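You operate a simulated robot arm through the tools that you are given. There is no shell and no other tool. Be economical: measure what you need, move in short steps, check, and stop when the job is done.

You are at the controls of a simulated robot arm. One attempt, no reset.

Task
Put things in order on the long sideboard. At the end: the white yoghurt tub from the long sideboard stands on top of the orange; the yellow brass key stands where the yellow lemon teabag stood; the cream sugar box stands where the yellow brass key stood; the yellow lemon teabag stands where the white yoghurt tub stood; the blue carafe stopper stands on top of the brown potato; whatever was shut is shut again. Leave all else as you found it, and nothing knocked over.

Only the result counts: the job must be done as asked and must still hold three seconds after the hand-in. Knocking over, shifting, dropping, spilling or breaking anything else fails it. Lids that push on must go on centred and level and be pressed home; caps that screw on are set level and turned clockwise until they are tight.

Robot
A 7-joint arm with a two-finger parallel gripper, fixed in place. Base frame: the origin is at the foot of the arm, x ahead of it, y to its left, z up; the work surface is at about z = 0.8. Units: m, rad, N and s.
With the tool pointing down near the work surface it reaches from about 0.3 to 0.7 m from the base axis. Its first joint turns from -1.152 to 1.152 rad. Payload 1.57 kg.
The tool frame sits at the grasp point between the pads (the TCP): z along the fingers, y along the line on which they close. The tips reach 0.03 m beyond it. Largest opening 0.11 m; finger width 0.024, thickness 0.012; the body of the gripper, 0.048 by 0.112 m, starts 0.078 m behind the TCP.
Orientation is told as [roll, pitch, yaw] about the base's x, y, z axes, in that order, counted from this pose: with the fingers straight down and closing along the base's y, the tool's x points along the base's -x, its y along +y and its z along -z.

Tools
- The arm moves only by the tool step_arm. Its argument "series" is a list of rows, each a list of 3 entries, a list of its own where there are three numbers: the shift along the base's x, y, z in units of 20 mm (1.0 is 20 mm), then the turn, a rotation vector about the base's x, y, z in units of 4 degrees (1.0 is 4 degrees), then the opening, from 0 (shut) to 1 (fully open). In form: [[[x, y, z], [rx, ry, rz], fingers], ...]. A call has 1 to 20 rows; each row shifts and turns the commanded pose from where the row before left it. A call with a number of a shift or a turn outside -1 to 1 is refused whole. Each row takes 0.2 s and may step no farther than 0.05 m and 0.15 rad from the row before; otherwise, or with a gripper value out of range, the whole call is refused. Where a pose cannot be reached the arm comes as near as it can. A force on the tool above 40 N (or 10 N above the force at the start of the call, whichever is more), or a blocked arm, ends the call early, and 0.2 s more pass. Each finger travels about 0.108 m/s and halts on what it meets, pressing with about 41 N; the grip force reading is that of the motor and also rises with nothing between the fingers. The clock runs only during rows and for 0.2 s after the last one: add rows that do not move to give the fingers time. It gives the time, the measured TCP pose, the force on the tool (base axes), the opening and the grip force at its end, in the units of the frame above (readings bear some noise).
- Cameras (640 x 400 px; columns grow to the right, rows downward): "scene" is fixed at [0.138, -0.3929, 1.389]; the picture's right is [0.91, -0.41, 0.00], its down [-0.28, -0.62, -0.74] and it looks along [0.30, 0.67, -0.68] (base axes); focal length 320 px, centre (320, 200). "wrist" rides on the gripper at [-0.036, 0, -0.08] in the tool frame; the picture's right is [0.00, -1.00, 0.00], its down [0.97, 0.00, -0.24] and it looks along [0.24, 0.00, 0.97] (tool axes); focal length 218 px, centre (320, 200).
- camera(camera): a new picture of that camera. It takes no simulated time.
- pixel_to_xyz(camera, pixels): for up to 12 pixels [column, row] of the newest picture of that camera ("zoom" is the newest enlarged one), the place [x, y, z] in the base frame of the surface seen there, good to about 0.003 m, but the place of the scene camera against the robot may be out by one fixed shift of up to 0.018 m in any direction. It takes no simulated time.
- enlarge(camera, box): a new picture of the part [left, top, right, bottom] of that camera's present view, enlarged. It takes no simulated time.
- close_job(): hands the job in; it is judged then, once.

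Keep the steps short. Do not move on a guess: measure, check each grasp and each placing, and mend mistakes. In all there are 80 turns and 38 pictures (those below and enlarged ones count). Leave the gripper open and the arm clear of the work at the hand-in unless told otherwise, and finish with a single line.

The tools are called after ">>>" as a command line: name --argument value ..., lists and objects as JSON in quotes. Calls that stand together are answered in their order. step_arm: Moves the arm, as the interface text tells. Its arguments: {"type":"object","properties":{"series":{"type":"array"}},"required":["series"]} The other tools are called the same way: camera (camera) takes a picture; pixel_to_xyz (camera, pixels) gives the place of the surface under pixels of a picture; enlarge (camera, box) takes an enlarged picture of a part of a camera's view; close_job () hands the job in.

At the start:

```text
time_s: 0.0
ee_pos: [0.3226, 0.2261, 1.0773]
tcp_rot: [-0.001, -0.001, 0.001]
force: [-0.2, 0.5, -1.0]
grip_width: 0.1099
grip_force: 0.1
```

scene: 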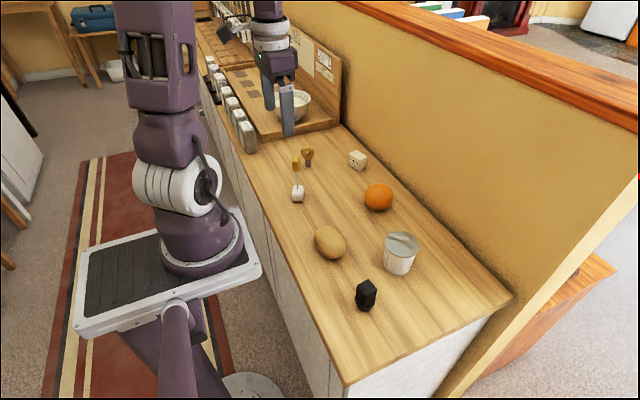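
wrist: 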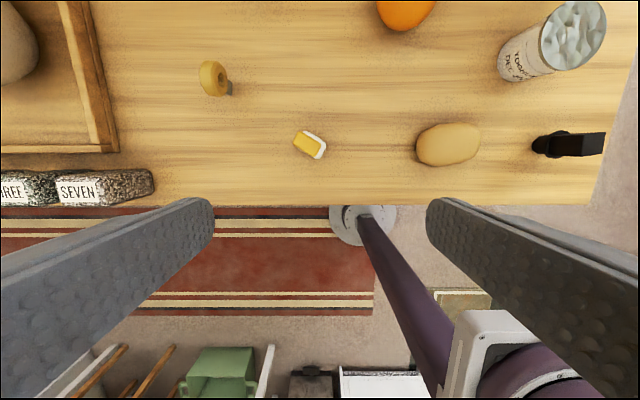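

I'll enlarge the scene view first to identify every object.

>>> enlarge --camera "scene" --box '[230, 130, 430, 320]'

>>> enlarge --camera "scene" --box '[180, 0, 350, 160]'

```text
2.11 times, centred on (330, 225) of scene
```

zoom: 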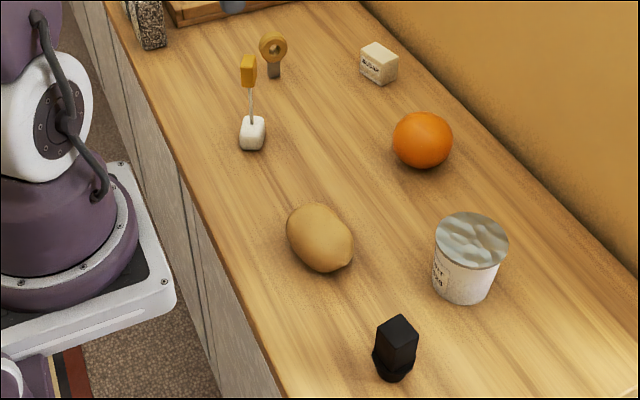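

```text
2.50 times, centred on (265, 80) of scene
```

zoom: 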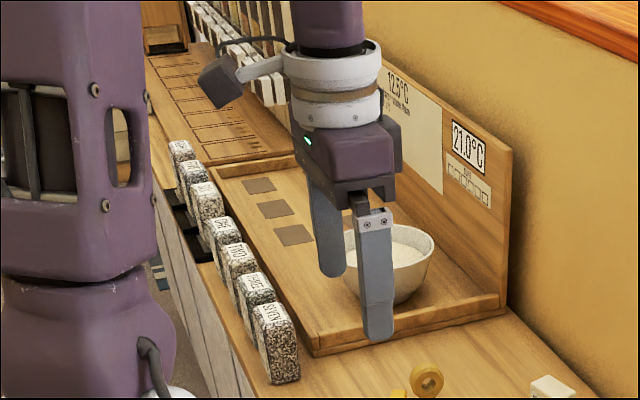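

A black object stands at scene (366,295), but I see no blue stopper yet. I'll enlarge the wrist view of it and measure the objects.

>>> enlarge --camera "wrist" --box '[400, 60, 640, 210]'

>>> pixel_to_xyz --camera "scene" --pixels '[[366, 285], [400, 240], [377, 192], [330, 240], [297, 194], [295, 162], [307, 153], [307, 164], [357, 154], [300, 220], [340, 290]]'

>>> pixel_to_xyz --camera "wrist" --pixels '[[590, 143], [550, 143], [448, 140], [304, 143], [319, 146], [212, 75], [229, 88], [402, 10], [575, 35], [360, 100], [250, 150]]'

```text
2.67 times, centred on (520, 135) of wrist
```

zoom: 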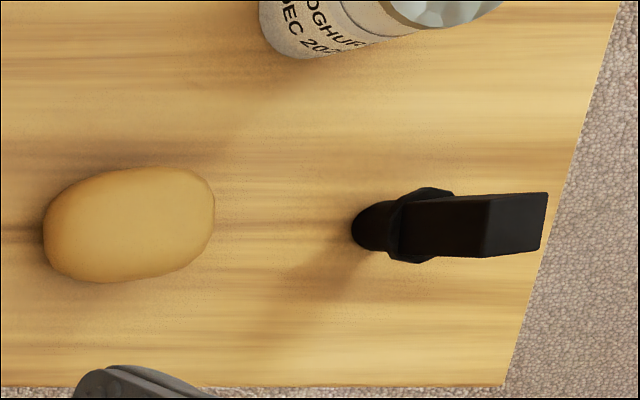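

```text
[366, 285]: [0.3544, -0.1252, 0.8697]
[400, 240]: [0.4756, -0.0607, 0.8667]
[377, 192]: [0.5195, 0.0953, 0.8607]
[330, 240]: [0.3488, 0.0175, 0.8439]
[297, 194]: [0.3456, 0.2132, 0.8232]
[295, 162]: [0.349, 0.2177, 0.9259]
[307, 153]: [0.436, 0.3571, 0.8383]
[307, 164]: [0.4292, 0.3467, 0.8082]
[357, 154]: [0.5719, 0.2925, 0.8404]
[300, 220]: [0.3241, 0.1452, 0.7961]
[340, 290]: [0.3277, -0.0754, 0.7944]
```

```text
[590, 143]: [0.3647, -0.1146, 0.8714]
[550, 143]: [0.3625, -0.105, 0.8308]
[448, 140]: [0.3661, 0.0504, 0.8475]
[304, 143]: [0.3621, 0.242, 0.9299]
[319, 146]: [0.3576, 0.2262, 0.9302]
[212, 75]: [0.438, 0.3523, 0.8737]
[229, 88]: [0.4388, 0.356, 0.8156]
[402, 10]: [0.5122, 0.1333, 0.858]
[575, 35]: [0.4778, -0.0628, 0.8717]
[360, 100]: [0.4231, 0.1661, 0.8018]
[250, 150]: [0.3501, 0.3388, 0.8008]
```

The black piece has the shape of a stopper, with a plug, flange and block. Before trusting it, I'll look for a blue one on the left side, by moving up and left and taking pictures.

>>> step_arm --series '[[[0, 1, 1], [0, 0, 0], 1], [[0, 1, 1], [0, 0, 0], 1], [[0, 1, 1], [0, 0, 0], 1], [[0, 1, 1], [0, 0, 0], 1], [[0, 1, 0], [0, 0, 0], 1], [[0, 1, 0], [0, 0, 0], 1], [[0, 1, 0], [0, 0, 0], 1], [[0, 1, 0], [0, 0, 0], 1]]'

>>> camera --camera "wrist"

>>> camera --camera "scene"

```text
time_s: 1.8
ee_pos: [0.3218, 0.3873, 1.1558]
tcp_rot: [0.0, 0.0, 0.0]
force: [0.0, -0.4, 0.1]
grip_width: 0.11
grip_force: 0.1
```

```text
32 pictures are left
```

wrist: 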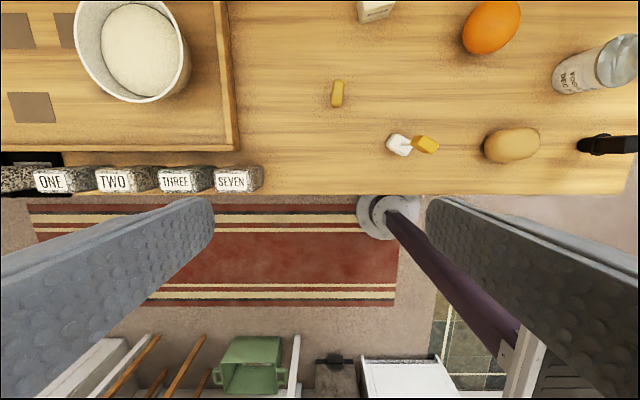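

```text
31 pictures are left
```

scene: 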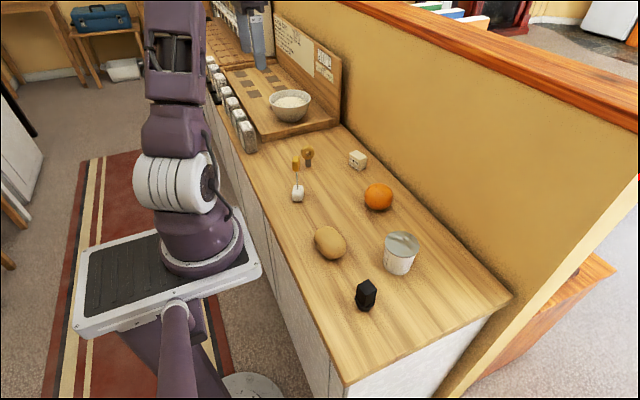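

No other stopper is in view. I'll enlarge the dark piece to judge its colour and shape.

>>> enlarge --camera "scene" --box '[346, 270, 386, 320]'

>>> enlarge --camera "scene" --box '[190, 0, 350, 130]'

```text
8.00 times, centred on (366, 295) of scene
```

zoom: 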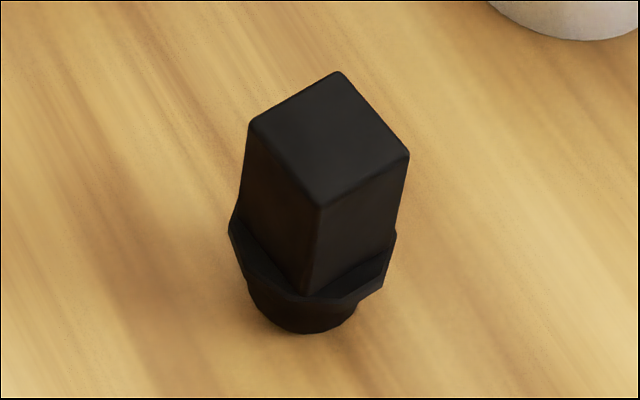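

```text
3.08 times, centred on (270, 65) of scene
```

zoom: 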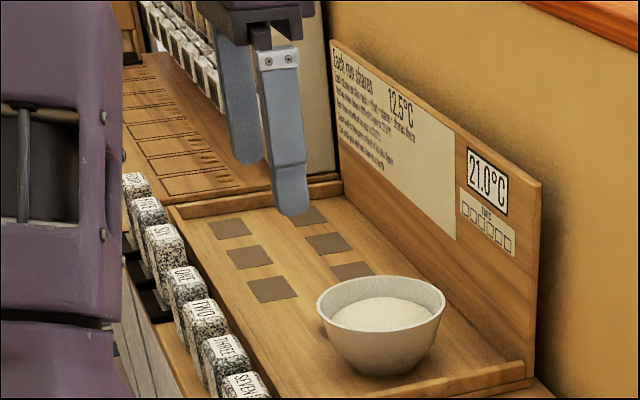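

Nothing else looks like a stopper, so I'll move over the right-hand group for a near, straight-down look.

>>> step_arm --series '[[[0, -1, 0], [0, 0, 0], 1], [[0, -1, 0], [0, 0, 0], 1], [[0, -1, 0], [0, 0, 0], 1], [[0, -1, 0], [0, 0, 0], 1], [[0, -1, 0], [0, 0, 0], 1], [[0.5, -1, 0], [0, 0, 0], 1], [[0.5, -1, 0], [0, 0, 0], 1], [[0.5, -1, 0], [0, 0, 0], 1], [[0.5, -1, 0], [0, 0, 0], 1], [[0.5, -1, -0.5], [0, 0, 0], 1], [[0.5, -1, -0.5], [0, 0, 0], 1], [[0.5, -1, -0.5], [0, 0, 0], 1], [[0.5, -1, -0.5], [0, 0, 0], 1], [[0.5, -1, -0.5], [0, 0, 0], 1], [[0.5, -1, -0.5], [0, 0, 0], 1], [[0, -1, -0.5], [0, 0, 0], 1], [[0, -1, -0.5], [0, 0, 0], 1], [[0, -1, -0.5], [0, 0, 0], 1], [[0, -1, -0.5], [0, 0, 0], 1], [[0, -1, 0], [0, 0, 0], 1]]'

>>> camera --camera "wrist"

```text
time_s: 6.0
ee_pos: [0.4237, -0.015, 1.0573]
tcp_rot: [0.002, 0.0, 0.0]
force: [-0.4, -0.1, -0.3]
grip_width: 0.1099
grip_force: 0.1
```

```text
28 pictures are left
```

wrist: 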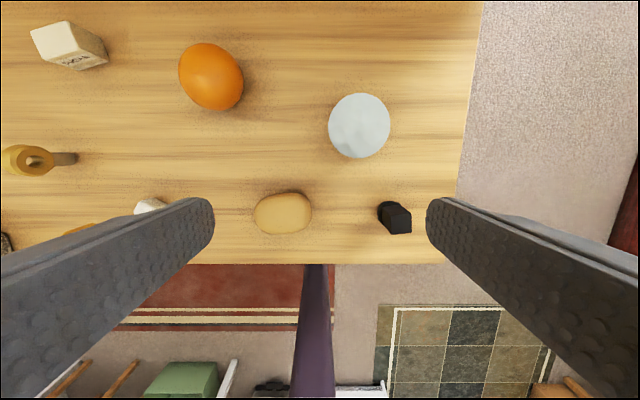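

I can see tub, orange, potato and the dark stopper. I'll measure their edges.

>>> pixel_to_xyz --camera "wrist" --pixels '[[331, 125], [387, 125], [359, 97], [359, 155], [359, 125], [185, 75], [210, 50], [210, 76], [240, 85], [213, 104]]'

>>> pixel_to_xyz --camera "wrist" --pixels '[[258, 213], [307, 212], [283, 196], [283, 231], [283, 213], [272, 213], [294, 213], [391, 215], [409, 214], [410, 230], [393, 232], [401, 222]]'

>>> enlarge --camera "wrist" --box '[240, 180, 430, 260]'

```text
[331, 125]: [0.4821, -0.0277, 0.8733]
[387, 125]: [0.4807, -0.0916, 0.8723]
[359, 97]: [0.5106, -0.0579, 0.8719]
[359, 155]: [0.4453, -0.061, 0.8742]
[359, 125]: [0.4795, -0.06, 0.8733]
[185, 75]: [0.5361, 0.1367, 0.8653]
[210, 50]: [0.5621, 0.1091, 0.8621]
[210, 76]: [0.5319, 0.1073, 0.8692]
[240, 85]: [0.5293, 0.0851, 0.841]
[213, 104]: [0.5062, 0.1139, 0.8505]
```

```text
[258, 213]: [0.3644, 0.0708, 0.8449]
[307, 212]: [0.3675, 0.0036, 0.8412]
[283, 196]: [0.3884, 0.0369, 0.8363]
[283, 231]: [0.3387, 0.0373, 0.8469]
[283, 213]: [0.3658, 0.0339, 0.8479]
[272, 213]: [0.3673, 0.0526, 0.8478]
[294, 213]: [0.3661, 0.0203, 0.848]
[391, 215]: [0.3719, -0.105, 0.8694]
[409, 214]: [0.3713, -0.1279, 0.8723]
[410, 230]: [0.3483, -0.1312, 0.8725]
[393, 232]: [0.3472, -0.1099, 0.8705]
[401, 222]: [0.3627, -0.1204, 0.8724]
```

```text
3.37 times, centred on (335, 220) of wrist
```

zoom: 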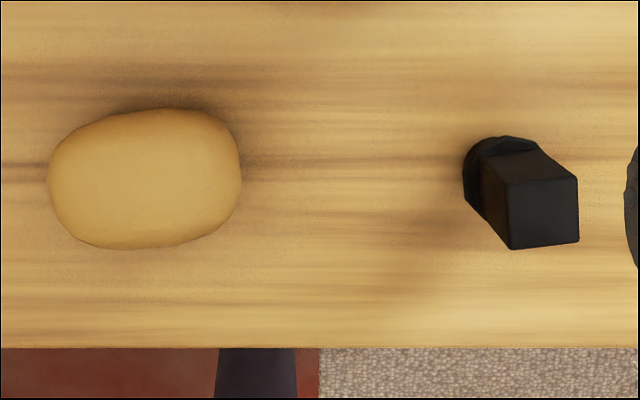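

Measured: stopper top centre (0.360, -0.119, 0.872), about 22 mm square. Potato centre about (0.365, 0.037), top 0.848. Tub centre (0.479, -0.060), radius 0.033, top 0.873. The dark piece is the only stopper. I'll move above it with the fingers part open, and check.

>>> step_arm --series '[[[-0.6, -1, 0], [0, 0, 0], 0.6], [[-0.6, -1, 0], [0, 0, 0], 0.6], [[-0.6, -1, 0], [0, 0, 0], 0.6], [[-0.6, -1, 0], [0, 0, 0], 0.6], [[-0.6, -1, 0], [0, 0, 0], 0.6], [[-0.2, -0.2, -1], [0, 0, 0], 0.6], [[0, 0, -1], [0, 0, 0], 0.6], [[0, 0, -1], [0, 0, 0], 0.6], [[0, 0, -1], [0, 0, 0], 0.6], [[0, 0, -1], [0, 0, 0], 0.6], [[0, 0, -1], [0, 0, 0], 0.6], [[0, 0, -1], [0, 0, 0], 0.6], [[0, 0, 0], [0, 0, 0], 0.6]]'

>>> camera --camera "wrist"

```text
time_s: 8.8
ee_pos: [0.3551, -0.1175, 0.9164]
tcp_rot: [0.0, 0.0, 0.0]
force: [0.2, 1.0, 1.1]
grip_width: 0.0661
grip_force: 0.1
```

```text
26 pictures are left
```

wrist: 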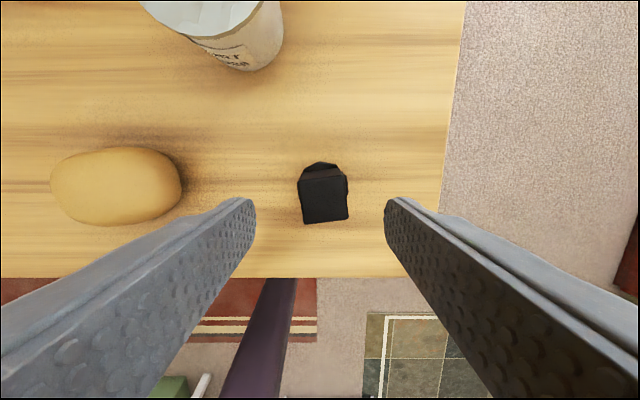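

>>> pixel_to_xyz --camera "wrist" --pixels '[[302, 185], [346, 183], [347, 217], [304, 221], [325, 202], [320, 164], [303, 192], [80, 190], [117, 150], [175, 190], [117, 222], [117, 187]]'

>>> enlarge --camera "wrist" --box '[270, 140, 380, 240]'

```text
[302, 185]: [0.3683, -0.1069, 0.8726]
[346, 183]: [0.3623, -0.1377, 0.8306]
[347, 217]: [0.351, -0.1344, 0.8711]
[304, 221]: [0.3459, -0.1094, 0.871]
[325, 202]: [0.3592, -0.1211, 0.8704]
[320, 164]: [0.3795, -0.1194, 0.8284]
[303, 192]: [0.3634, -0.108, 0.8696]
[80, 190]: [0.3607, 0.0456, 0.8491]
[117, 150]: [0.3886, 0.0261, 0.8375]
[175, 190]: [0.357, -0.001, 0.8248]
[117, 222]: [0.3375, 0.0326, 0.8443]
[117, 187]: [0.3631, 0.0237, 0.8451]
```

```text
4.00 times, centred on (325, 190) of wrist
```

zoom: 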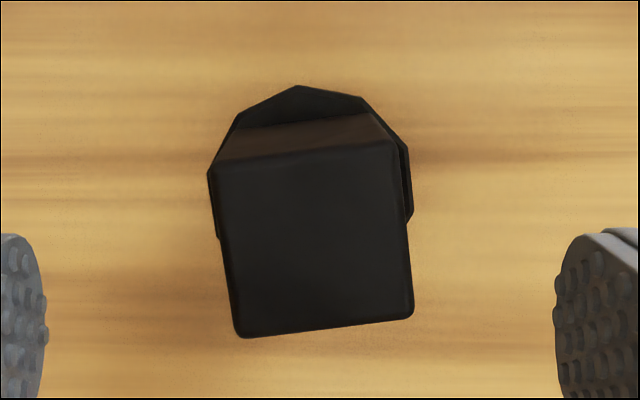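

The block is turned about +6.5° and its flange top is at z≈0.829. I'll turn the gripper to match, go down to TCP 0.862 and close.

>>> step_arm --series '[[[0.15, -0.15, 0], [0, 0, 1], 0.6], [[0, 0, -0.9], [0, 0, 0.6], 0.6], [[0, 0, -0.9], [0, 0, 0], 0.6], [[0, 0, -0.9], [0, 0, 0], 0.6], [[0, 0, 0], [0, 0, 0], 0.6], [[0, 0, 0], [0, 0, 0], 0.1], [[0, 0, 0], [0, 0, 0], 0.1], [[0, 0, 0], [0, 0, 0], 0.1]]'

>>> enlarge --camera "wrist" --box '[240, 120, 400, 240]'

```text
time_s: 10.6
ee_pos: [0.3596, -0.1217, 0.861]
tcp_rot: [-0.001, 0.001, 0.112]
force: [-0.7, 0.1, -0.9]
grip_width: 0.0272
grip_force: 37.8
```

```text
3.33 times, centred on (320, 180) of wrist
```

zoom: 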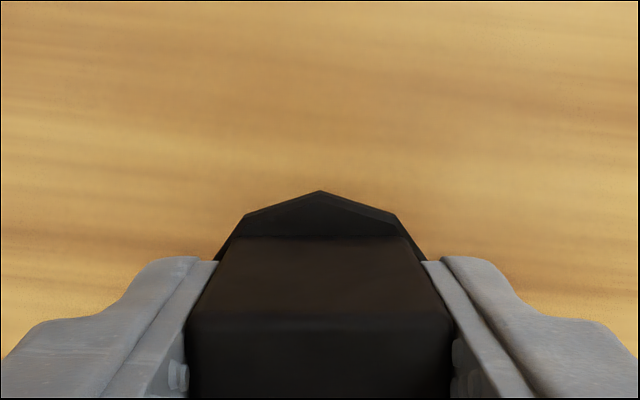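

The stopper is held square at a width of 27 mm. I'll lift it and go to a spot just ahead of the potato to measure the potato from straight above.

>>> step_arm --series '[[[0, 0, 0.5], [0, 0, 0], 0.1], [[0, 0, 1], [0, 0, 0], 0.1], [[0, 0, 1], [0, 0, 0], 0.1], [[0, 0, 1], [0, 0, 0], 0.1], [[0, 0, 1], [0, 0, 0], 0.1], [[0, 0, 1], [0, 0, 0], 0.1], [[0, 0, 1], [0, 0, 0], 0.1], [[0.5, 1, 0.5], [0, 0, 0], 0.1], [[0.5, 1, 0], [0, 0, 0], 0.1], [[0.5, 1, 0], [0, 0, 0], 0.1], [[0.5, 1, 0], [0, 0, 0], 0.1], [[0.5, 1, 0], [0, 0, 0], 0.1], [[0.5, 1, 0], [0, 0, 0], 0.1], [[0.5, 1, 0], [0, 0, 0], 0.1], [[0.5, 1, 0], [0, 0, 0], 0.1], [[0, 0, 0], [0, 0, 0], 0.1]]'

>>> camera --camera "wrist"

```text
time_s: 14.0
ee_pos: [0.4417, 0.0409, 1.0007]
tcp_rot: [0.0, -0.001, 0.112]
force: [-0.7, 0.0, -0.1]
grip_width: 0.0266
grip_force: 37.3
```

```text
23 pictures are left
```

wrist: 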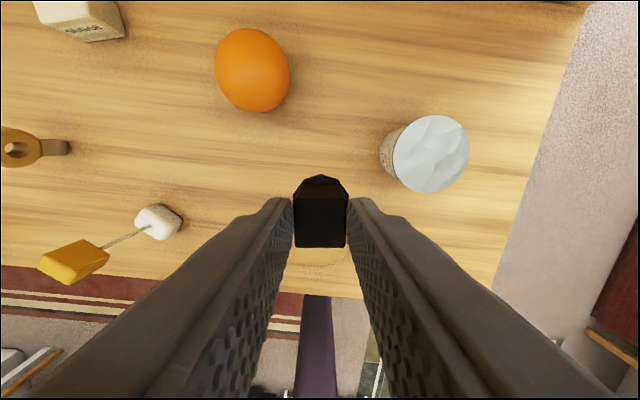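

The held stopper hides the potato. I'll move back 0.115 m in x so that the camera sits straight above the potato.

>>> step_arm --series '[[[-1, 0, 0], [0, 0, 0], 0.1], [[-1, 0, 0], [0, 0, 0], 0.1], [[-1, 0, 0], [0, 0, 0], 0.1], [[-1, 0, 0], [0, 0, 0], 0.1], [[-1, 0, 0], [0, 0, 0], 0.1], [[-0.7, 0, 0], [0, 0, 0], 0.1], [[0, 0, 0], [0, 0, 0], 0.1]]'

>>> camera --camera "wrist"

```text
time_s: 15.6
ee_pos: [0.3279, 0.0398, 1.001]
tcp_rot: [-0.001, 0.001, 0.112]
force: [0.2, 0.1, -0.2]
grip_width: 0.0269
grip_force: 37.9
```

```text
22 pictures are left
```

wrist: 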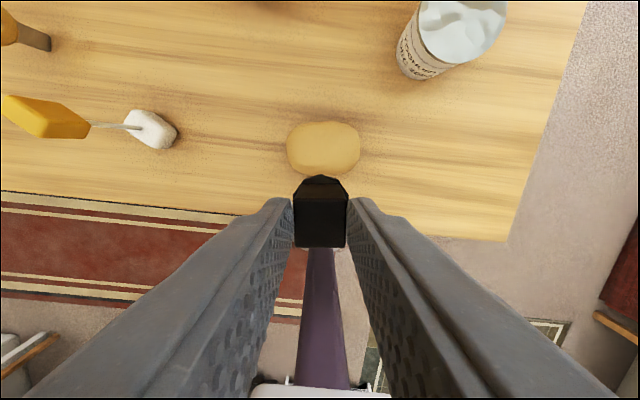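

>>> pixel_to_xyz --camera "wrist" --pixels '[[289, 148], [358, 148], [323, 124], [324, 172], [300, 148], [310, 148], [323, 148], [335, 148], [348, 148], [323, 135], [323, 160], [312, 160]]'

```text
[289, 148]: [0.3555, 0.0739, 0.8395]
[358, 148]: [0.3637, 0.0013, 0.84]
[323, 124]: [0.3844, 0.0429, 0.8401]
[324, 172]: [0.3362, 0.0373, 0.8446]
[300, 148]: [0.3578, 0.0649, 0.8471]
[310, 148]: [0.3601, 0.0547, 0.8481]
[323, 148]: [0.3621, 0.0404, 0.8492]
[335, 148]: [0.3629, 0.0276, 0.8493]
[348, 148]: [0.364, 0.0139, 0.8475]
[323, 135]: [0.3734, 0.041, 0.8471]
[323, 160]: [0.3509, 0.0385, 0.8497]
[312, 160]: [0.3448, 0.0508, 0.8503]
```

The potato's top is nearly flat, centred at about (0.361, 0.038) with its top at z≈0.849. I'll move the stopper over it and lower to about 5 mm above contact.

>>> step_arm --series '[[[0.84, -0.05, 0], [0, 0, 0], 0.1], [[0.84, -0.04, 0], [0, 0, 0], 0.1], [[0, 0, -1], [0, 0, 0], 0.1], [[0, 0, -1], [0, 0, 0], 0.1], [[0, 0, -1], [0, 0, 0], 0.1], [[0, 0, -1], [0, 0, 0], 0.1], [[0, 0, -0.25], [0, 0, 0], 0.1], [[0, 0, 0], [0, 0, 0], 0.1]]'

>>> enlarge --camera "scene" --box '[280, 190, 380, 270]'

```text
time_s: 16.8
ee_pos: [0.3625, 0.0378, 0.9463]
tcp_rot: [-0.001, -0.004, 0.111]
force: [-1.4, -1.4, 28.1]
grip_width: 0.0269
grip_force: 37.8
stopped in row 6: the force on the tool passed its limit (the readings are from after the stop); the commanded pose is now the measured one
```

```text
5.00 times, centred on (330, 230) of scene
```

zoom: 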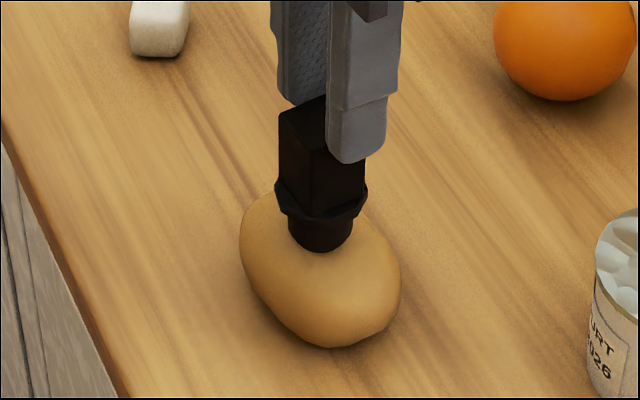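

The force stopped the arm early, at TCP 0.946. The zoom shows why: the stopper slid down in the fingers during the lift and now rests upright on the potato, held only by the fingertips. I'll ease the push slightly and read the force.

>>> step_arm --series '[[[0, 0, 0.05], [0, 0, 0], 0.1], [[0, 0, 0], [0, 0, 0], 0.1]]'

>>> enlarge --camera "wrist" --box '[260, 140, 380, 260]'

```text
time_s: 17.4
ee_pos: [0.3616, 0.0374, 0.9473]
tcp_rot: [0.001, -0.005, 0.112]
force: [-0.1, 0.6, 0.1]
grip_width: 0.0267
grip_force: 37.7
```

```text
3.33 times, centred on (320, 200) of wrist
```

zoom: 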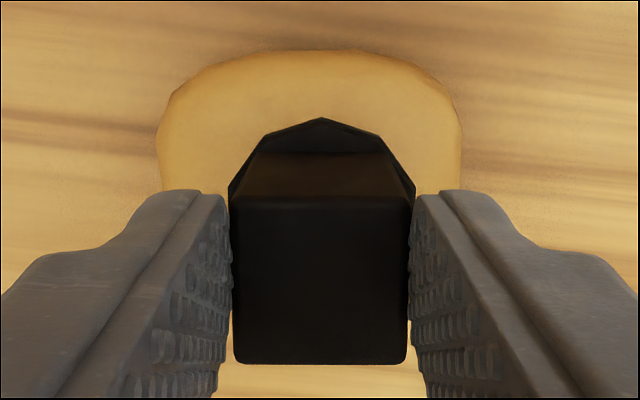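

The force is about zero and the stopper is level and centred to within 2 mm. I'll lower 1 mm and open the fingers a little.

>>> step_arm --series '[[[0, 0, -0.05], [0, 0, 0], 0.1], [[0, 0, 0], [0, 0, 0], 0.24], [[0, 0, 0], [0, 0, 0], 0.27], [[0, 0, 0], [0, 0, 0], 0.3], [[0, 0, 0], [0, 0, 0], 0.4], [[0, 0, 0], [0, 0, 0], 0.5], [[0, 0, 0], [0, 0, 0], 0.5]]'

>>> enlarge --camera "scene" --box '[280, 190, 380, 270]'

```text
time_s: 19.0
ee_pos: [0.3619, 0.0372, 0.9453]
tcp_rot: [-0.001, -0.003, 0.112]
force: [-0.6, -0.9, 0.0]
grip_width: 0.0551
grip_force: 0.0
```

```text
5.00 times, centred on (330, 230) of scene
```

zoom: 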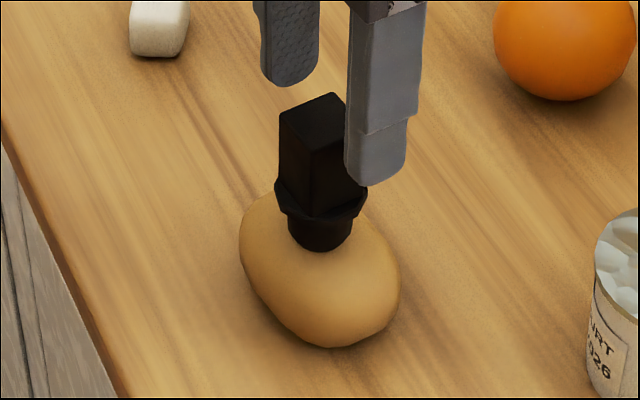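

The stopper stands by itself. I'll rise straight up, undo the yaw, and view the orange from above.

>>> step_arm --series '[[[0, 0, 1], [0, 0, 0], 0.5], [[0, 0, 1], [0, 0, 0], 0.5], [[0, 0, 1], [0, 0, 0], 0.5], [[0, 0, 1], [0, 0, 0], 0.8], [[0, 0, 1], [0, 0, -0.8], 0.8], [[1, 1, 0], [0, 0, -0.8], 0.8], [[1, 1, 0], [0, 0, 0], 0.8], [[1, 1, 0], [0, 0, 0], 0.8], [[1, 0.5, 0], [0, 0, 0], 0.8], [[1, 0, 0], [0, 0, 0], 0.8], [[1, 0, 0], [0, 0, 0], 0.8], [[0.2, 0, 0], [0, 0, 0], 0.8], [[0, 0, 0], [0, 0, 0], 0.8]]'

>>> camera --camera "wrist"

```text
time_s: 21.8
ee_pos: [0.4864, 0.1066, 1.0445]
tcp_rot: [-0.001, -0.003, 0.0]
force: [0.2, 1.0, 0.4]
grip_width: 0.0881
grip_force: 0.1
```

```text
18 pictures are left
```

wrist: 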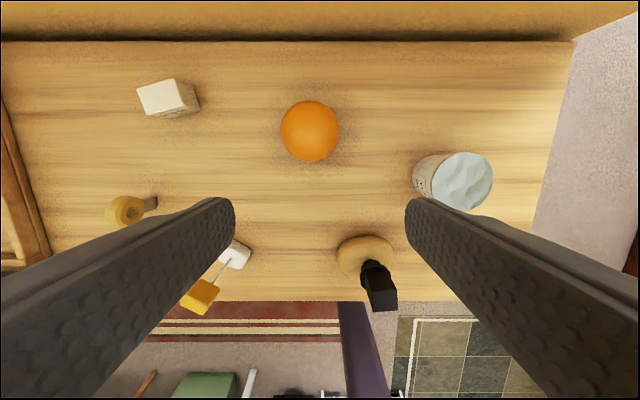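

>>> pixel_to_xyz --camera "wrist" --pixels '[[282, 131], [337, 131], [310, 102], [310, 160], [310, 131], [318, 131], [302, 131], [310, 122], [310, 140], [310, 148], [326, 140], [295, 140]]'

>>> pixel_to_xyz --camera "wrist" --pixels '[[155, 84], [138, 92], [174, 80], [182, 102], [150, 115], [160, 98], [163, 105], [190, 95], [235, 255], [140, 205], [120, 210]]'

```text
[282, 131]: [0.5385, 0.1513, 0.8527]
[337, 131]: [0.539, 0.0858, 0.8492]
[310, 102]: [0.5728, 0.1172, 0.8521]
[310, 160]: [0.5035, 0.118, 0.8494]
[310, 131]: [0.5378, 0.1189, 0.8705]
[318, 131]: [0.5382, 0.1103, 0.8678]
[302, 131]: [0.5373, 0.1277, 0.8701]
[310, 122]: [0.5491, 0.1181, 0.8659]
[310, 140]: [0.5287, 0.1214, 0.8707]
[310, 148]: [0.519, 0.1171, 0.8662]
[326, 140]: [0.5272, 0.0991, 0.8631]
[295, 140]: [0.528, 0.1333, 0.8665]
```

```text
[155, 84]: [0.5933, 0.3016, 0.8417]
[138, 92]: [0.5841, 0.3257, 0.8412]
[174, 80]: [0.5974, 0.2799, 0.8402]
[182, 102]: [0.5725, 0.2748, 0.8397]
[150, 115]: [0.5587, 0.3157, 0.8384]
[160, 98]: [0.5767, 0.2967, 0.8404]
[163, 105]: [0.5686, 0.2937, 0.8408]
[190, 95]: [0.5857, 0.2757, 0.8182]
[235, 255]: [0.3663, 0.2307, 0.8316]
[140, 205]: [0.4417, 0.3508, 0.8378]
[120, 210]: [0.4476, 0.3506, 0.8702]
```

The orange's centre is about (0.5375, 0.119), with its top at z≈0.8705. Next is the tub at (0.479, -0.060). I'll go above it and lower the fingers around it to just above its rim, then check alignment.

>>> step_arm --series '[[[-0.37, -1, 0], [0, 0, 0], 0.9], [[0, -1, 0], [0, 0, 0], 0.9], [[0, -1, 0], [0, 0, 0], 0.9], [[0, -1, 0], [0, 0, 0], 0.9], [[0, -1, 0], [0, 0, 0], 0.9], [[0, -1, 0], [0, 0, 0], 0.9], [[0, -1, 0], [0, 0, 0], 0.9], [[0, -1, 0], [0, 0, 0], 0.9], [[0, -0.33, -1], [0, 0, 0], 0.9], [[0, 0, -1], [0, 0, 0], 0.9], [[0, 0, -1], [0, 0, 0], 0.9], [[0, 0, -1], [0, 0, 0], 0.9], [[0, 0, -1], [0, 0, 0], 0.9], [[0, 0, -0.5], [0, 0, 0], 0.9], [[0, 0, 0], [0, 0, 0], 0.9]]'

>>> camera --camera "wrist"

```text
time_s: 25.0
ee_pos: [0.478, -0.0586, 0.9348]
tcp_rot: [0.001, -0.004, 0.0]
force: [-0.4, 0.3, -0.1]
grip_width: 0.0988
grip_force: 0.0
```

```text
17 pictures are left
```

wrist: 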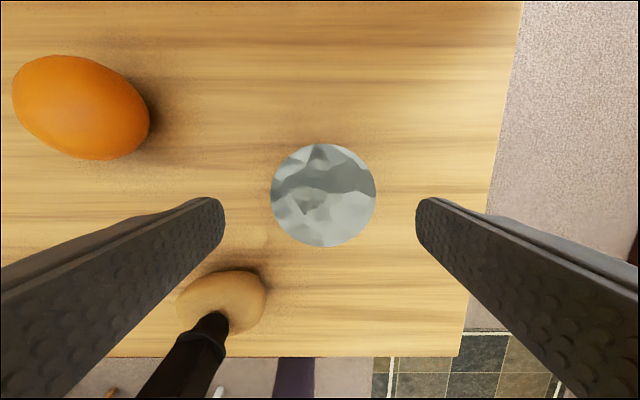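

>>> pixel_to_xyz --camera "wrist" --pixels '[[273, 195], [374, 195], [323, 147], [323, 244], [288, 160], [359, 160], [288, 230], [359, 230]]'

```text
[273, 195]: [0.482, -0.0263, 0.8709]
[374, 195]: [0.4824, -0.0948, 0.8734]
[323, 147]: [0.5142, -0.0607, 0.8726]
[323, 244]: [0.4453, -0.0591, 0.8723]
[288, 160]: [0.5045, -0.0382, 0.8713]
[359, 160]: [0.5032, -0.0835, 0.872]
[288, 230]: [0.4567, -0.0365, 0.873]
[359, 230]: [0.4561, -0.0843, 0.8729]
```

The tub centre is (0.480, -0.0605), radius 0.0345, which is also where the teabag will go. I'll go down to TCP 0.845, close, and lift 2 cm slowly.

>>> step_arm --series '[[[0.09, -0.1, -0.5], [0, 0, 0], 0.9], [[0, 0, -1], [0, 0, 0], 0.9], [[0, 0, -1], [0, 0, 0], 0.9], [[0, 0, -1], [0, 0, 0], 0.9], [[0, 0, -1], [0, 0, 0], 0.9], [[0, 0, 0], [0, 0, 0], 0.9], [[0, 0, 0], [0, 0, 0], 0.4], [[0, 0, 0], [0, 0, 0], 0.4], [[0, 0, 0], [0, 0, 0], 0.4], [[0, 0, 0], [0, 0, 0], 0.4]]'

>>> pixel_to_xyz --camera "wrist" --pixels '[[323, 195]]'

```text
time_s: 27.2
ee_pos: [0.4796, -0.0603, 0.8454]
tcp_rot: [0.001, -0.004, 0.0]
force: [0.0, -0.8, 0.3]
grip_width: 0.0662
grip_force: 41.1
```

```text
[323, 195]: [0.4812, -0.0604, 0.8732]
```

The tub is gripped at 66 mm. I'll lift it gently by 0.13 m and check for slip.

>>> step_arm --series '[[[0, 0, 0.25], [0, 0, 0], 0.4], [[0, 0, 0.5], [0, 0, 0], 0.4], [[0, 0, 0.75], [0, 0, 0], 0.4], [[0, 0, 1], [0, 0, 0], 0.4], [[0, 0, 1], [0, 0, 0], 0.4], [[0, 0, 1], [0, 0, 0], 0.4], [[0, 0, 1], [0, 0, 0], 0.4], [[0, 0, 0.6], [0, 0, 0], 0.4], [[0, 0, 0.4], [0, 0, 0], 0.4], [[0, 0, 0], [0, 0, 0], 0.4]]'

>>> camera --camera "wrist"

```text
time_s: 29.4
ee_pos: [0.4807, -0.0609, 0.9758]
tcp_rot: [-0.001, -0.003, 0.0]
force: [-0.4, 0.5, -0.9]
grip_width: 0.0656
grip_force: 41.2
```

```text
16 pictures are left
```

wrist: 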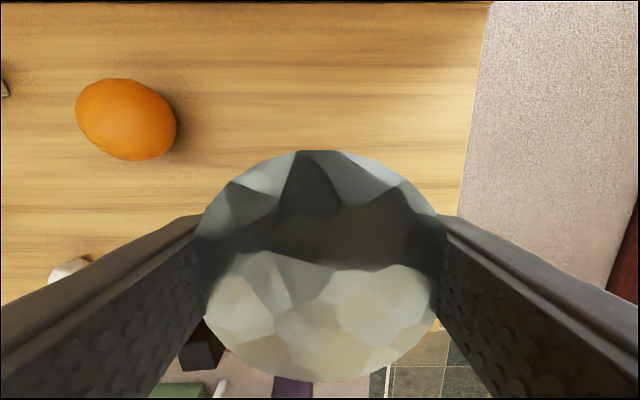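

>>> pixel_to_xyz --camera "wrist" --pixels '[[320, 260], [320, 155], [210, 260], [430, 260], [320, 372], [125, 120], [140, 130], [110, 118]]'

```text
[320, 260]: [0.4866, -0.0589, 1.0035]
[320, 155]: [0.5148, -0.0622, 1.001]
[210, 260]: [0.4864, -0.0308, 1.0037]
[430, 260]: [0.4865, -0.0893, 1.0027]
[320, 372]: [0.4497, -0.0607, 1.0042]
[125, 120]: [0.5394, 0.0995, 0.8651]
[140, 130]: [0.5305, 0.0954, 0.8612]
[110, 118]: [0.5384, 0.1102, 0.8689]
```

No slip: the top is at 1.003 and level. Balance on a round orange needs a precise centre, so I'll line up in y with the orange a little short in x and measure it again.

>>> step_arm --series '[[[0, 0.5, 0], [0, 0, 0], 0.4], [[-0.3, 1, 0], [0, 0, 0], 0.4], [[-0.3, 1, 0], [0, 0, 0], 0.4], [[0, 1, 0], [0, 0, 0], 0.4], [[0, 1, 0], [0, 0, 0], 0.4], [[0, 1, 0], [0, 0, 0], 0.4], [[0, 1, 0], [0, 0, 0], 0.4], [[0, 1, 0], [0, 0, 0], 0.4], [[0, 1, 0], [0, 0, 0], 0.4], [[0, 0.5, 0], [0, 0, 0], 0.4], [[0, 0, 0], [0, 0, 0], 0.4]]'

>>> camera --camera "wrist"

```text
time_s: 31.8
ee_pos: [0.4686, 0.1184, 0.9766]
tcp_rot: [0.001, -0.005, 0.001]
force: [0.0, 0.1, 0.1]
grip_width: 0.0659
grip_force: 41.2
```

```text
15 pictures are left
```

wrist: 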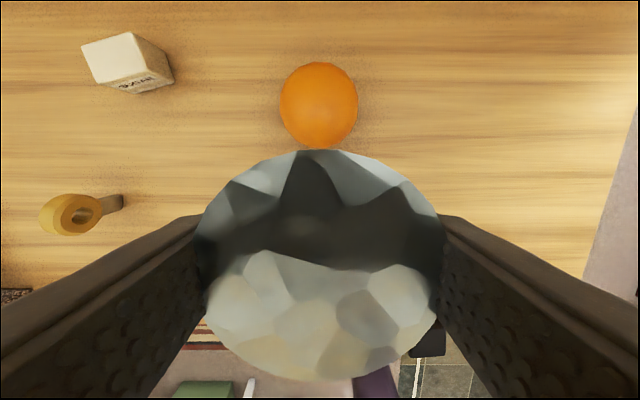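

By silhouette the orange's centre comes to about (0.540, 0.1197). I'll sample its surface to find the apex and see how flat the top is.

>>> pixel_to_xyz --camera "wrist" --pixels '[[318, 95], [318, 105], [318, 112], [318, 120], [318, 128], [318, 136], [318, 143], [300, 125], [308, 125], [328, 125], [338, 125], [346, 125]]'

>>> pixel_to_xyz --camera "wrist" --pixels '[[320, 260], [320, 155], [210, 260], [430, 260], [320, 372], [250, 180], [390, 180], [318, 120], [318, 124], [318, 116], [314, 120], [322, 120]]'

```text
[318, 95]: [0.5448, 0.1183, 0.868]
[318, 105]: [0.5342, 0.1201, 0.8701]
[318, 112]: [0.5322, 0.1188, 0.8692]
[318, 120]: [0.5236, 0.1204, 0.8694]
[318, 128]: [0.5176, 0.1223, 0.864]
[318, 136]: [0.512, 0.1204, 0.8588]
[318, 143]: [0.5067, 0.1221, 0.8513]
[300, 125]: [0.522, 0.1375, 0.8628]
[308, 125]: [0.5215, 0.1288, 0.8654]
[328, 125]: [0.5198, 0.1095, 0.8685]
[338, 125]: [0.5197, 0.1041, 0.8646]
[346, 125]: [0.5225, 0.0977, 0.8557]
```

```text
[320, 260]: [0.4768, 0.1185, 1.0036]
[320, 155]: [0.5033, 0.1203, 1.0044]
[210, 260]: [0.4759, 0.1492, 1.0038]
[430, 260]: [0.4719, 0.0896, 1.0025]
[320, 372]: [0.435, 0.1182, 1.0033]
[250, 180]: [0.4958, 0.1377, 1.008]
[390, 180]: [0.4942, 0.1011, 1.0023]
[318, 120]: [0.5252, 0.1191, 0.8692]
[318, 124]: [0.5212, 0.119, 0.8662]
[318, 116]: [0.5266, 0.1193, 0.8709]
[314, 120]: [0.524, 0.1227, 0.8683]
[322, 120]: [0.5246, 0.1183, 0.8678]
```

The top looks nearly flat around x 0.525–0.545, y≈0.1195. Averaging the two estimates, I'll aim the tub centre at (0.5385, 0.1195), bring it over and lower to about 1 cm above contact.

>>> step_arm --series '[[[0.5, 0.05, 0], [0, 0, 0], 0.4], [[1, 0, 0], [0, 0, 0], 0.4], [[1, 0, 0], [0, 0, 0], 0.4], [[0.7, 0, 0], [0, 0, 0], 0.4], [[0.27, 0, -0.5], [0, 0, 0], 0.4], [[0, 0, -1], [0, 0, 0], 0.4], [[0, 0, -1], [0, 0, 0], 0.4], [[0, 0, 0], [0, 0, 0], 0.4], [[0, 0, 0], [0, 0, 0], 0.4]]'

```text
time_s: 33.8
ee_pos: [0.5369, 0.1182, 0.9263]
tcp_rot: [-0.001, -0.003, 0.002]
force: [0.1, -0.7, -0.6]
grip_width: 0.0656
grip_force: 41.0
```

No contact yet. I'll lower in 1 mm steps toward the expected contact at about 0.916.

>>> step_arm --series '[[[0.05, 0.06, -0.1], [0, 0, 0], 0.4], [[0, 0, -0.1], [0, 0, 0], 0.4], [[0, 0, -0.1], [0, 0, 0], 0.4], [[0, 0, -0.05], [0, 0, 0], 0.4], [[0, 0, 0], [0, 0, 0], 0.4]]'

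```text
time_s: 35.0
ee_pos: [0.5393, 0.1216, 0.9197]
tcp_rot: [0.001, -0.004, -0.002]
force: [0.4, 0.4, -1.6]
grip_width: 0.0655
grip_force: 41.2
```

>>> step_arm --series '[[[0, 0, -0.05], [0, 0, 0], 0.4], [[0, 0, -0.05], [0, 0, 0], 0.4], [[0, 0, 0], [0, 0, 0], 0.4]]'

>>> enlarge --camera "scene" --box '[335, 140, 415, 220]'

```text
time_s: 35.8
ee_pos: [0.5387, 0.1216, 0.9163]
tcp_rot: [-0.001, -0.002, 0.0]
force: [0.2, -0.8, -0.6]
grip_width: 0.0657
grip_force: 41.9
```

```text
5.00 times, centred on (375, 180) of scene
```

zoom: 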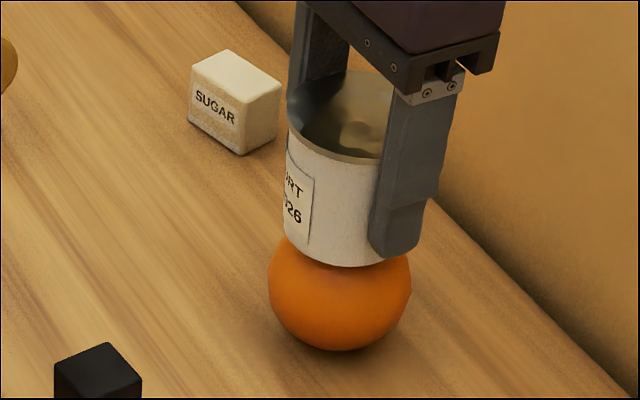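

The tub is nearly touching and looks centred. I'll correct y by -1.3 mm and keep lowering in 1 mm steps.

>>> step_arm --series '[[[0, -0.07, -0.03], [0, 0, 0], 0.4], [[0, 0, -0.03], [0, 0, 0], 0.4], [[0, 0, 0], [0, 0, 0], 0.4]]'

```text
time_s: 36.6
ee_pos: [0.5396, 0.1197, 0.9169]
tcp_rot: [-0.001, -0.002, 0.001]
force: [-0.7, -0.2, -0.4]
grip_width: 0.0658
grip_force: 40.9
```

>>> step_arm --series '[[[-0.03, 0, -0.04], [0, 0, 0], 0.4], [[0, 0, -0.04], [0, 0, 0], 0.4], [[0, 0, 0], [0, 0, 0], 0.4]]'

```text
time_s: 37.4
ee_pos: [0.5381, 0.1193, 0.9149]
tcp_rot: [0.002, -0.005, -0.001]
force: [0.5, 1.3, 9.1]
grip_width: 0.0658
grip_force: 41.0
```

Contact, at 9 N. I'll ease by half a millimetre and open gently, leaving the fingers around the tub as a guard.

>>> step_arm --series '[[[0, 0, 0.02], [0, 0, 0], 0.4], [[0, 0, 0], [0, 0, 0], 0.62], [[0, 0, 0], [0, 0, 0], 0.64], [[0, 0, 0], [0, 0, 0], 0.66], [[0, 0, 0], [0, 0, 0], 0.66], [[0, 0, 0], [0, 0, 0], 0.66]]'

>>> enlarge --camera "scene" --box '[335, 140, 415, 220]'

```text
time_s: 38.8
ee_pos: [0.5387, 0.1194, 0.9138]
tcp_rot: [0.001, -0.005, 0.001]
force: [0.0, 0.1, -0.1]
grip_width: 0.0727
grip_force: 0.1
```

```text
5.00 times, centred on (375, 180) of scene
```

zoom: 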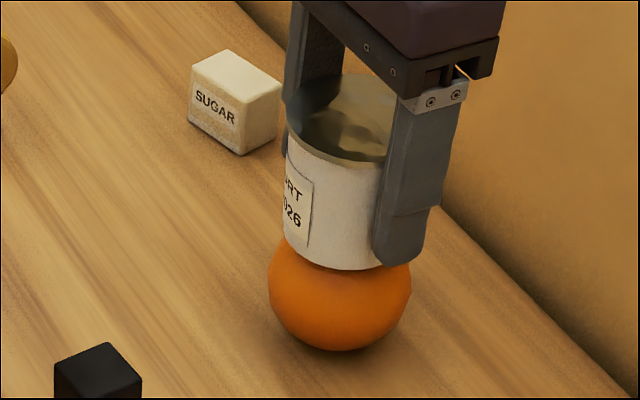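

The tub sits level with the fingers free. I'll open wider, wait a second, and rise straight up.

>>> step_arm --series '[[[0, 0, 0], [0, 0, 0], 0.75], [[0, 0, 0], [0, 0, 0], 0.85], [[0, 0, 0], [0, 0, 0], 0.95], [[0, 0, 0], [0, 0, 0], 0.95], [[0, 0, 0], [0, 0, 0], 0.95], [[0, 0, 0.5], [0, 0, 0], 0.95], [[0, 0, 1], [0, 0, 0], 0.95], [[0, 0, 1], [0, 0, 0], 0.95], [[0, 0, 1], [0, 0, 0], 0.95], [[0, 0, 1], [0, 0, 0], 0.95], [[0, 0, 1], [0, 0, 0], 0.95], [[-0.5, 1, 1], [0, 0, 0], 0.9], [[-1, 1, 0], [0, 0, 0], 0.8], [[-1, 1, 0], [0, 0, 0], 0.8], [[-1, 1, 0], [0, 0, 0], 0.8], [[-1, 1, 0], [0, 0, 0], 0.8], [[-1, 0, 0], [0, 0, 0], 0.7], [[-1, 0, 0], [0, 0, 0], 0.6], [[0, 0, 0], [0, 0, 0], 0.6]]'

>>> camera --camera "wrist"

>>> camera --camera "scene"

```text
time_s: 42.8
ee_pos: [0.4077, 0.2193, 1.0428]
tcp_rot: [-0.001, -0.005, 0.0]
force: [0.1, 0.6, 1.1]
grip_width: 0.066
grip_force: 0.0
```

```text
12 pictures are left
```

wrist: 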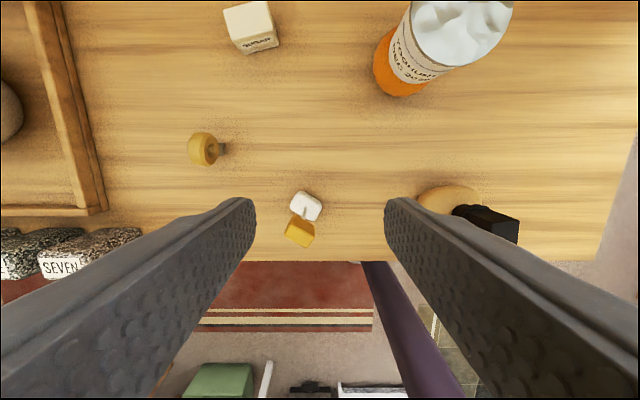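

```text
11 pictures are left
```

scene: 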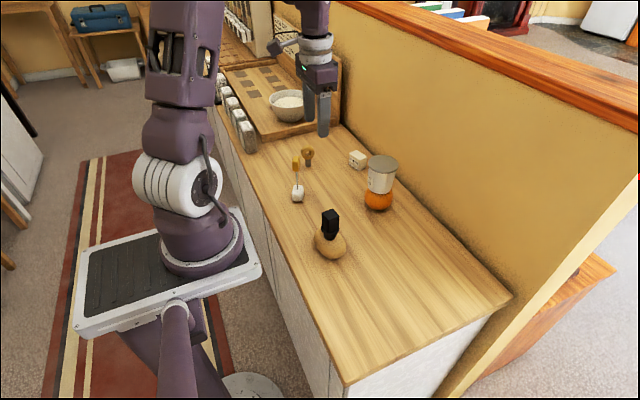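

Both stacks stand. Next, the teabag: I'll enlarge it from this straight view.

>>> enlarge --camera "wrist" --box '[270, 175, 350, 255]'

>>> pixel_to_xyz --camera "wrist" --pixels '[[293, 194], [306, 192], [320, 206], [314, 219], [292, 205], [307, 205], [292, 218], [312, 230], [288, 230], [306, 244], [299, 232]]'

>>> pixel_to_xyz --camera "wrist" --pixels '[[190, 148], [203, 136], [214, 150], [204, 163], [224, 148], [225, 153], [222, 143], [218, 155], [208, 150]]'

```text
5.00 times, centred on (310, 215) of wrist
```

zoom: 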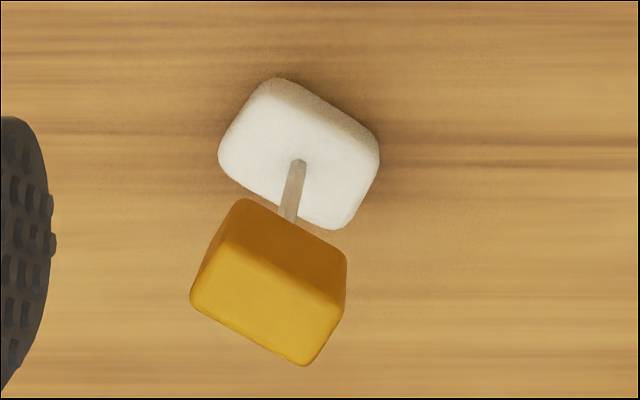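

```text
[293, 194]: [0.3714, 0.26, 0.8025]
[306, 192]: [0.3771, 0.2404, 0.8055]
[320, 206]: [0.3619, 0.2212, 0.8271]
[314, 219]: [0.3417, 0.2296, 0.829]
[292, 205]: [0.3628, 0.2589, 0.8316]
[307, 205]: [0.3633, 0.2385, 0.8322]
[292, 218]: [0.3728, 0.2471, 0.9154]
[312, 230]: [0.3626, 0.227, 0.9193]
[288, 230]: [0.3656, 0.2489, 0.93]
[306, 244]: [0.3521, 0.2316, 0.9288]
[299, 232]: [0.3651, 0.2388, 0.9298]
```

```text
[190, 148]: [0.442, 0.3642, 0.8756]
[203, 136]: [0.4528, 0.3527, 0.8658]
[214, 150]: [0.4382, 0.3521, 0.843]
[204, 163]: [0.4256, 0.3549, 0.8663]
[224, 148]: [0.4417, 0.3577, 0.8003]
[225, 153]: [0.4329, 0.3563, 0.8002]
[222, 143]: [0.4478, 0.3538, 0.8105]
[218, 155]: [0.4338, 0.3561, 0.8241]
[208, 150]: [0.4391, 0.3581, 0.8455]
```

The tag is centred near (0.362, 0.239), top z 0.93, with its long side turned about -29.5°. Gripping the tag keeps the gripper body clear. I'll turn -29.5° and hover above it.

>>> step_arm --series '[[[-0.6, 0.25, 0], [0, 0, -1], 0.6], [[-0.6, 0.25, 0], [0, 0, -1], 0.6], [[-0.6, 0.25, 0], [0, 0, -1], 0.6], [[-0.5, 0.25, 0], [0, 0, -1], 0.6], [[0, 0, -1], [0, 0, -1], 0.6], [[0, 0, -1], [0, 0, -1], 0.6], [[0, 0, -1], [0, 0, -1], 0.6], [[0, 0, -0.8], [0, 0, -0.4], 0.6], [[0, 0, 0], [0, 0, 0], 0.6]]'

>>> enlarge --camera "wrist" --box '[220, 120, 420, 300]'

```text
time_s: 44.8
ee_pos: [0.3624, 0.2391, 0.97]
tcp_rot: [0.002, -0.003, -0.517]
force: [0.0, -0.1, -0.2]
grip_width: 0.0658
grip_force: 0.1
```

```text
2.22 times, centred on (320, 210) of wrist
```

zoom: 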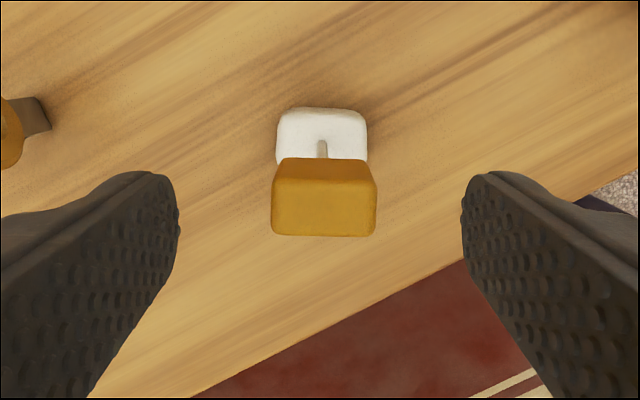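

It is well aligned. I'll measure the tag's top face and the base.

>>> pixel_to_xyz --camera "zoom" --pixels '[[280, 188], [370, 188], [277, 230], [371, 230], [324, 208], [324, 165], [300, 130], [345, 130], [322, 112]]'

```text
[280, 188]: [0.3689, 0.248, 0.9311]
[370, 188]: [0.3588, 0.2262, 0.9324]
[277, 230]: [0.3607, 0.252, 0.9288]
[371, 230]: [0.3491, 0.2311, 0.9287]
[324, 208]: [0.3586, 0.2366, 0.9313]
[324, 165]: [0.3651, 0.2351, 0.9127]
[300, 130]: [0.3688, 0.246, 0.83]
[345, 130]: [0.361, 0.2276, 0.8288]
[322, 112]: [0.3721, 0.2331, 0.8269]
```

The tag centre is about (0.360, 0.239), so the key's target spot is (0.361, 0.239). I'll lower to TCP 0.918, close, and lift slowly.

>>> step_arm --series '[[[-0.08, 0, -0.6], [0, 0, 0], 0.6], [[0, 0, -1], [0, 0, 0], 0.6], [[0, 0, -1], [0, 0, 0], 0.6], [[0, 0, 0], [0, 0, 0], 0.6], [[0, 0, 0], [0, 0, 0], 0.4], [[0, 0, 0], [0, 0, 0], 0.1], [[0, 0, 0], [0, 0, 0], 0.1], [[0, 0, 0], [0, 0, 0], 0.1]]'

>>> step_arm --series '[[[0, 0, 0.25], [0, 0, 0], 0.1], [[0, 0, 0.5], [0, 0, 0], 0.1], [[0, 0, 0.75], [0, 0, 0], 0.1], [[0, 0, 1], [0, 0, 0], 0.1], [[0, 0, 1], [0, 0, 0], 0.1], [[0, 0, 1], [0, 0, 0], 0.1], [[0, 0, 0], [0, 0, 0], 0.1]]'

>>> camera --camera "wrist"

```text
time_s: 46.6
ee_pos: [0.3624, 0.2398, 0.9172]
tcp_rot: [0.0, -0.005, -0.518]
force: [0.4, -0.4, -0.1]
grip_width: 0.0268
grip_force: 36.9
```

```text
time_s: 48.2
ee_pos: [0.3631, 0.2384, 1.006]
tcp_rot: [0.0, -0.004, -0.518]
force: [0.6, -0.4, 0.1]
grip_width: 0.0269
grip_force: 37.5
```

```text
8 pictures are left
```

wrist: 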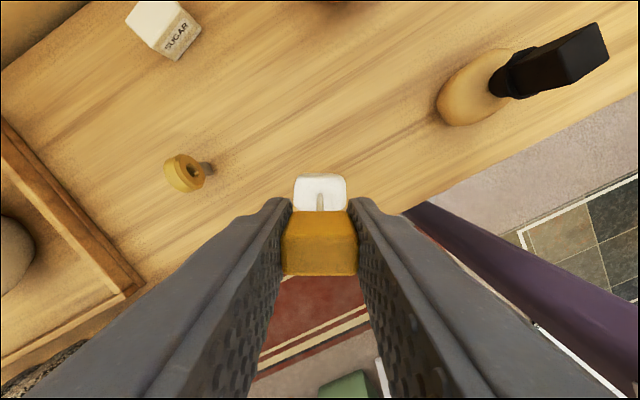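

The teabag is held. I'll check its height for slip, and measure the key and the sugar box in the same picture.

>>> pixel_to_xyz --camera "wrist" --pixels '[[320, 258], [300, 258], [340, 258], [320, 190], [305, 185], [335, 185]]'

```text
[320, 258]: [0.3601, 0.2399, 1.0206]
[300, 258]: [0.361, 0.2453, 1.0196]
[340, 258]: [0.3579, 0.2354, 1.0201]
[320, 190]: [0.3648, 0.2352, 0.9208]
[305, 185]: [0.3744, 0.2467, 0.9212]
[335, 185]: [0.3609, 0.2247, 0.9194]
```

No slip. I'll raise it above the other objects and carry it toward the tub's old place, with the TCP going to (0.4815, -0.060).

>>> step_arm --series '[[[0, 0, 1], [0, 0, 0], 0.1], [[0, 0, 1], [0, 0, 0], 0.1], [[0, 0, 1], [0, 0, 0], 0.1], [[0, -0.5, 0.7], [0, 0, 0], 0.1], [[0.42, -1, 0], [0, 0, 0], 0.1], [[0.42, -1, 0], [0, 0, 0], 0.1], [[0.42, -1, 0], [0, 0, 0], 0.1], [[0.42, -1, 0], [0, 0, 0], 0.1], [[0.42, -1, 0], [0, 0, 0], 0.1], [[0.42, -1, 0], [0, 0, 0], 0.1], [[0.42, -1, 0], [0, 0, 0], 0.1], [[0.42, -1, 0], [0, 0, 0], 0.1], [[0.42, -1, 0], [0, 0, 0], 0.1], [[0.42, -1, 0], [0, 0, 0], 0.1], [[0.42, -1, 0], [0, 0, 0], 0.1], [[0.42, -1, 0], [0, 0, 0], 0.1], [[0.42, -1, 0], [0, 0, 0], 0.1], [[0.42, -1, 0], [0, 0, 0], 0.1], [[0.05, -0.43, 0], [0, 0, 0], 0.1], [[0, 0, 0], [0, 0, 0], 0.1]]'

>>> step_arm --series '[[[0, 0, -1], [0, 0, 0], 0.1], [[0, 0, -1], [0, 0, 0], 0.1], [[0, 0, -1], [0, 0, 0], 0.1], [[0, 0, -1], [0, 0, 0], 0.1], [[0, 0, -1], [0, 0, 0], 0.1], [[0, 0, -1], [0, 0, 0], 0.1], [[0, 0, -1], [0, 0, 0], 0.1], [[0, 0, -0.5], [0, 0, 0], 0.1], [[0, 0, 0], [0, 0, 0], 0.1]]'

```text
time_s: 52.4
ee_pos: [0.4793, -0.0605, 1.0809]
tcp_rot: [0.0, -0.004, -0.517]
force: [0.7, 1.1, -0.2]
grip_width: 0.027
grip_force: 37.5
```

```text
time_s: 54.4
ee_pos: [0.4785, -0.0596, 0.9303]
tcp_rot: [0.0, -0.003, -0.516]
force: [-0.9, -0.4, 0.1]
grip_width: 0.0267
grip_force: 37.6
```

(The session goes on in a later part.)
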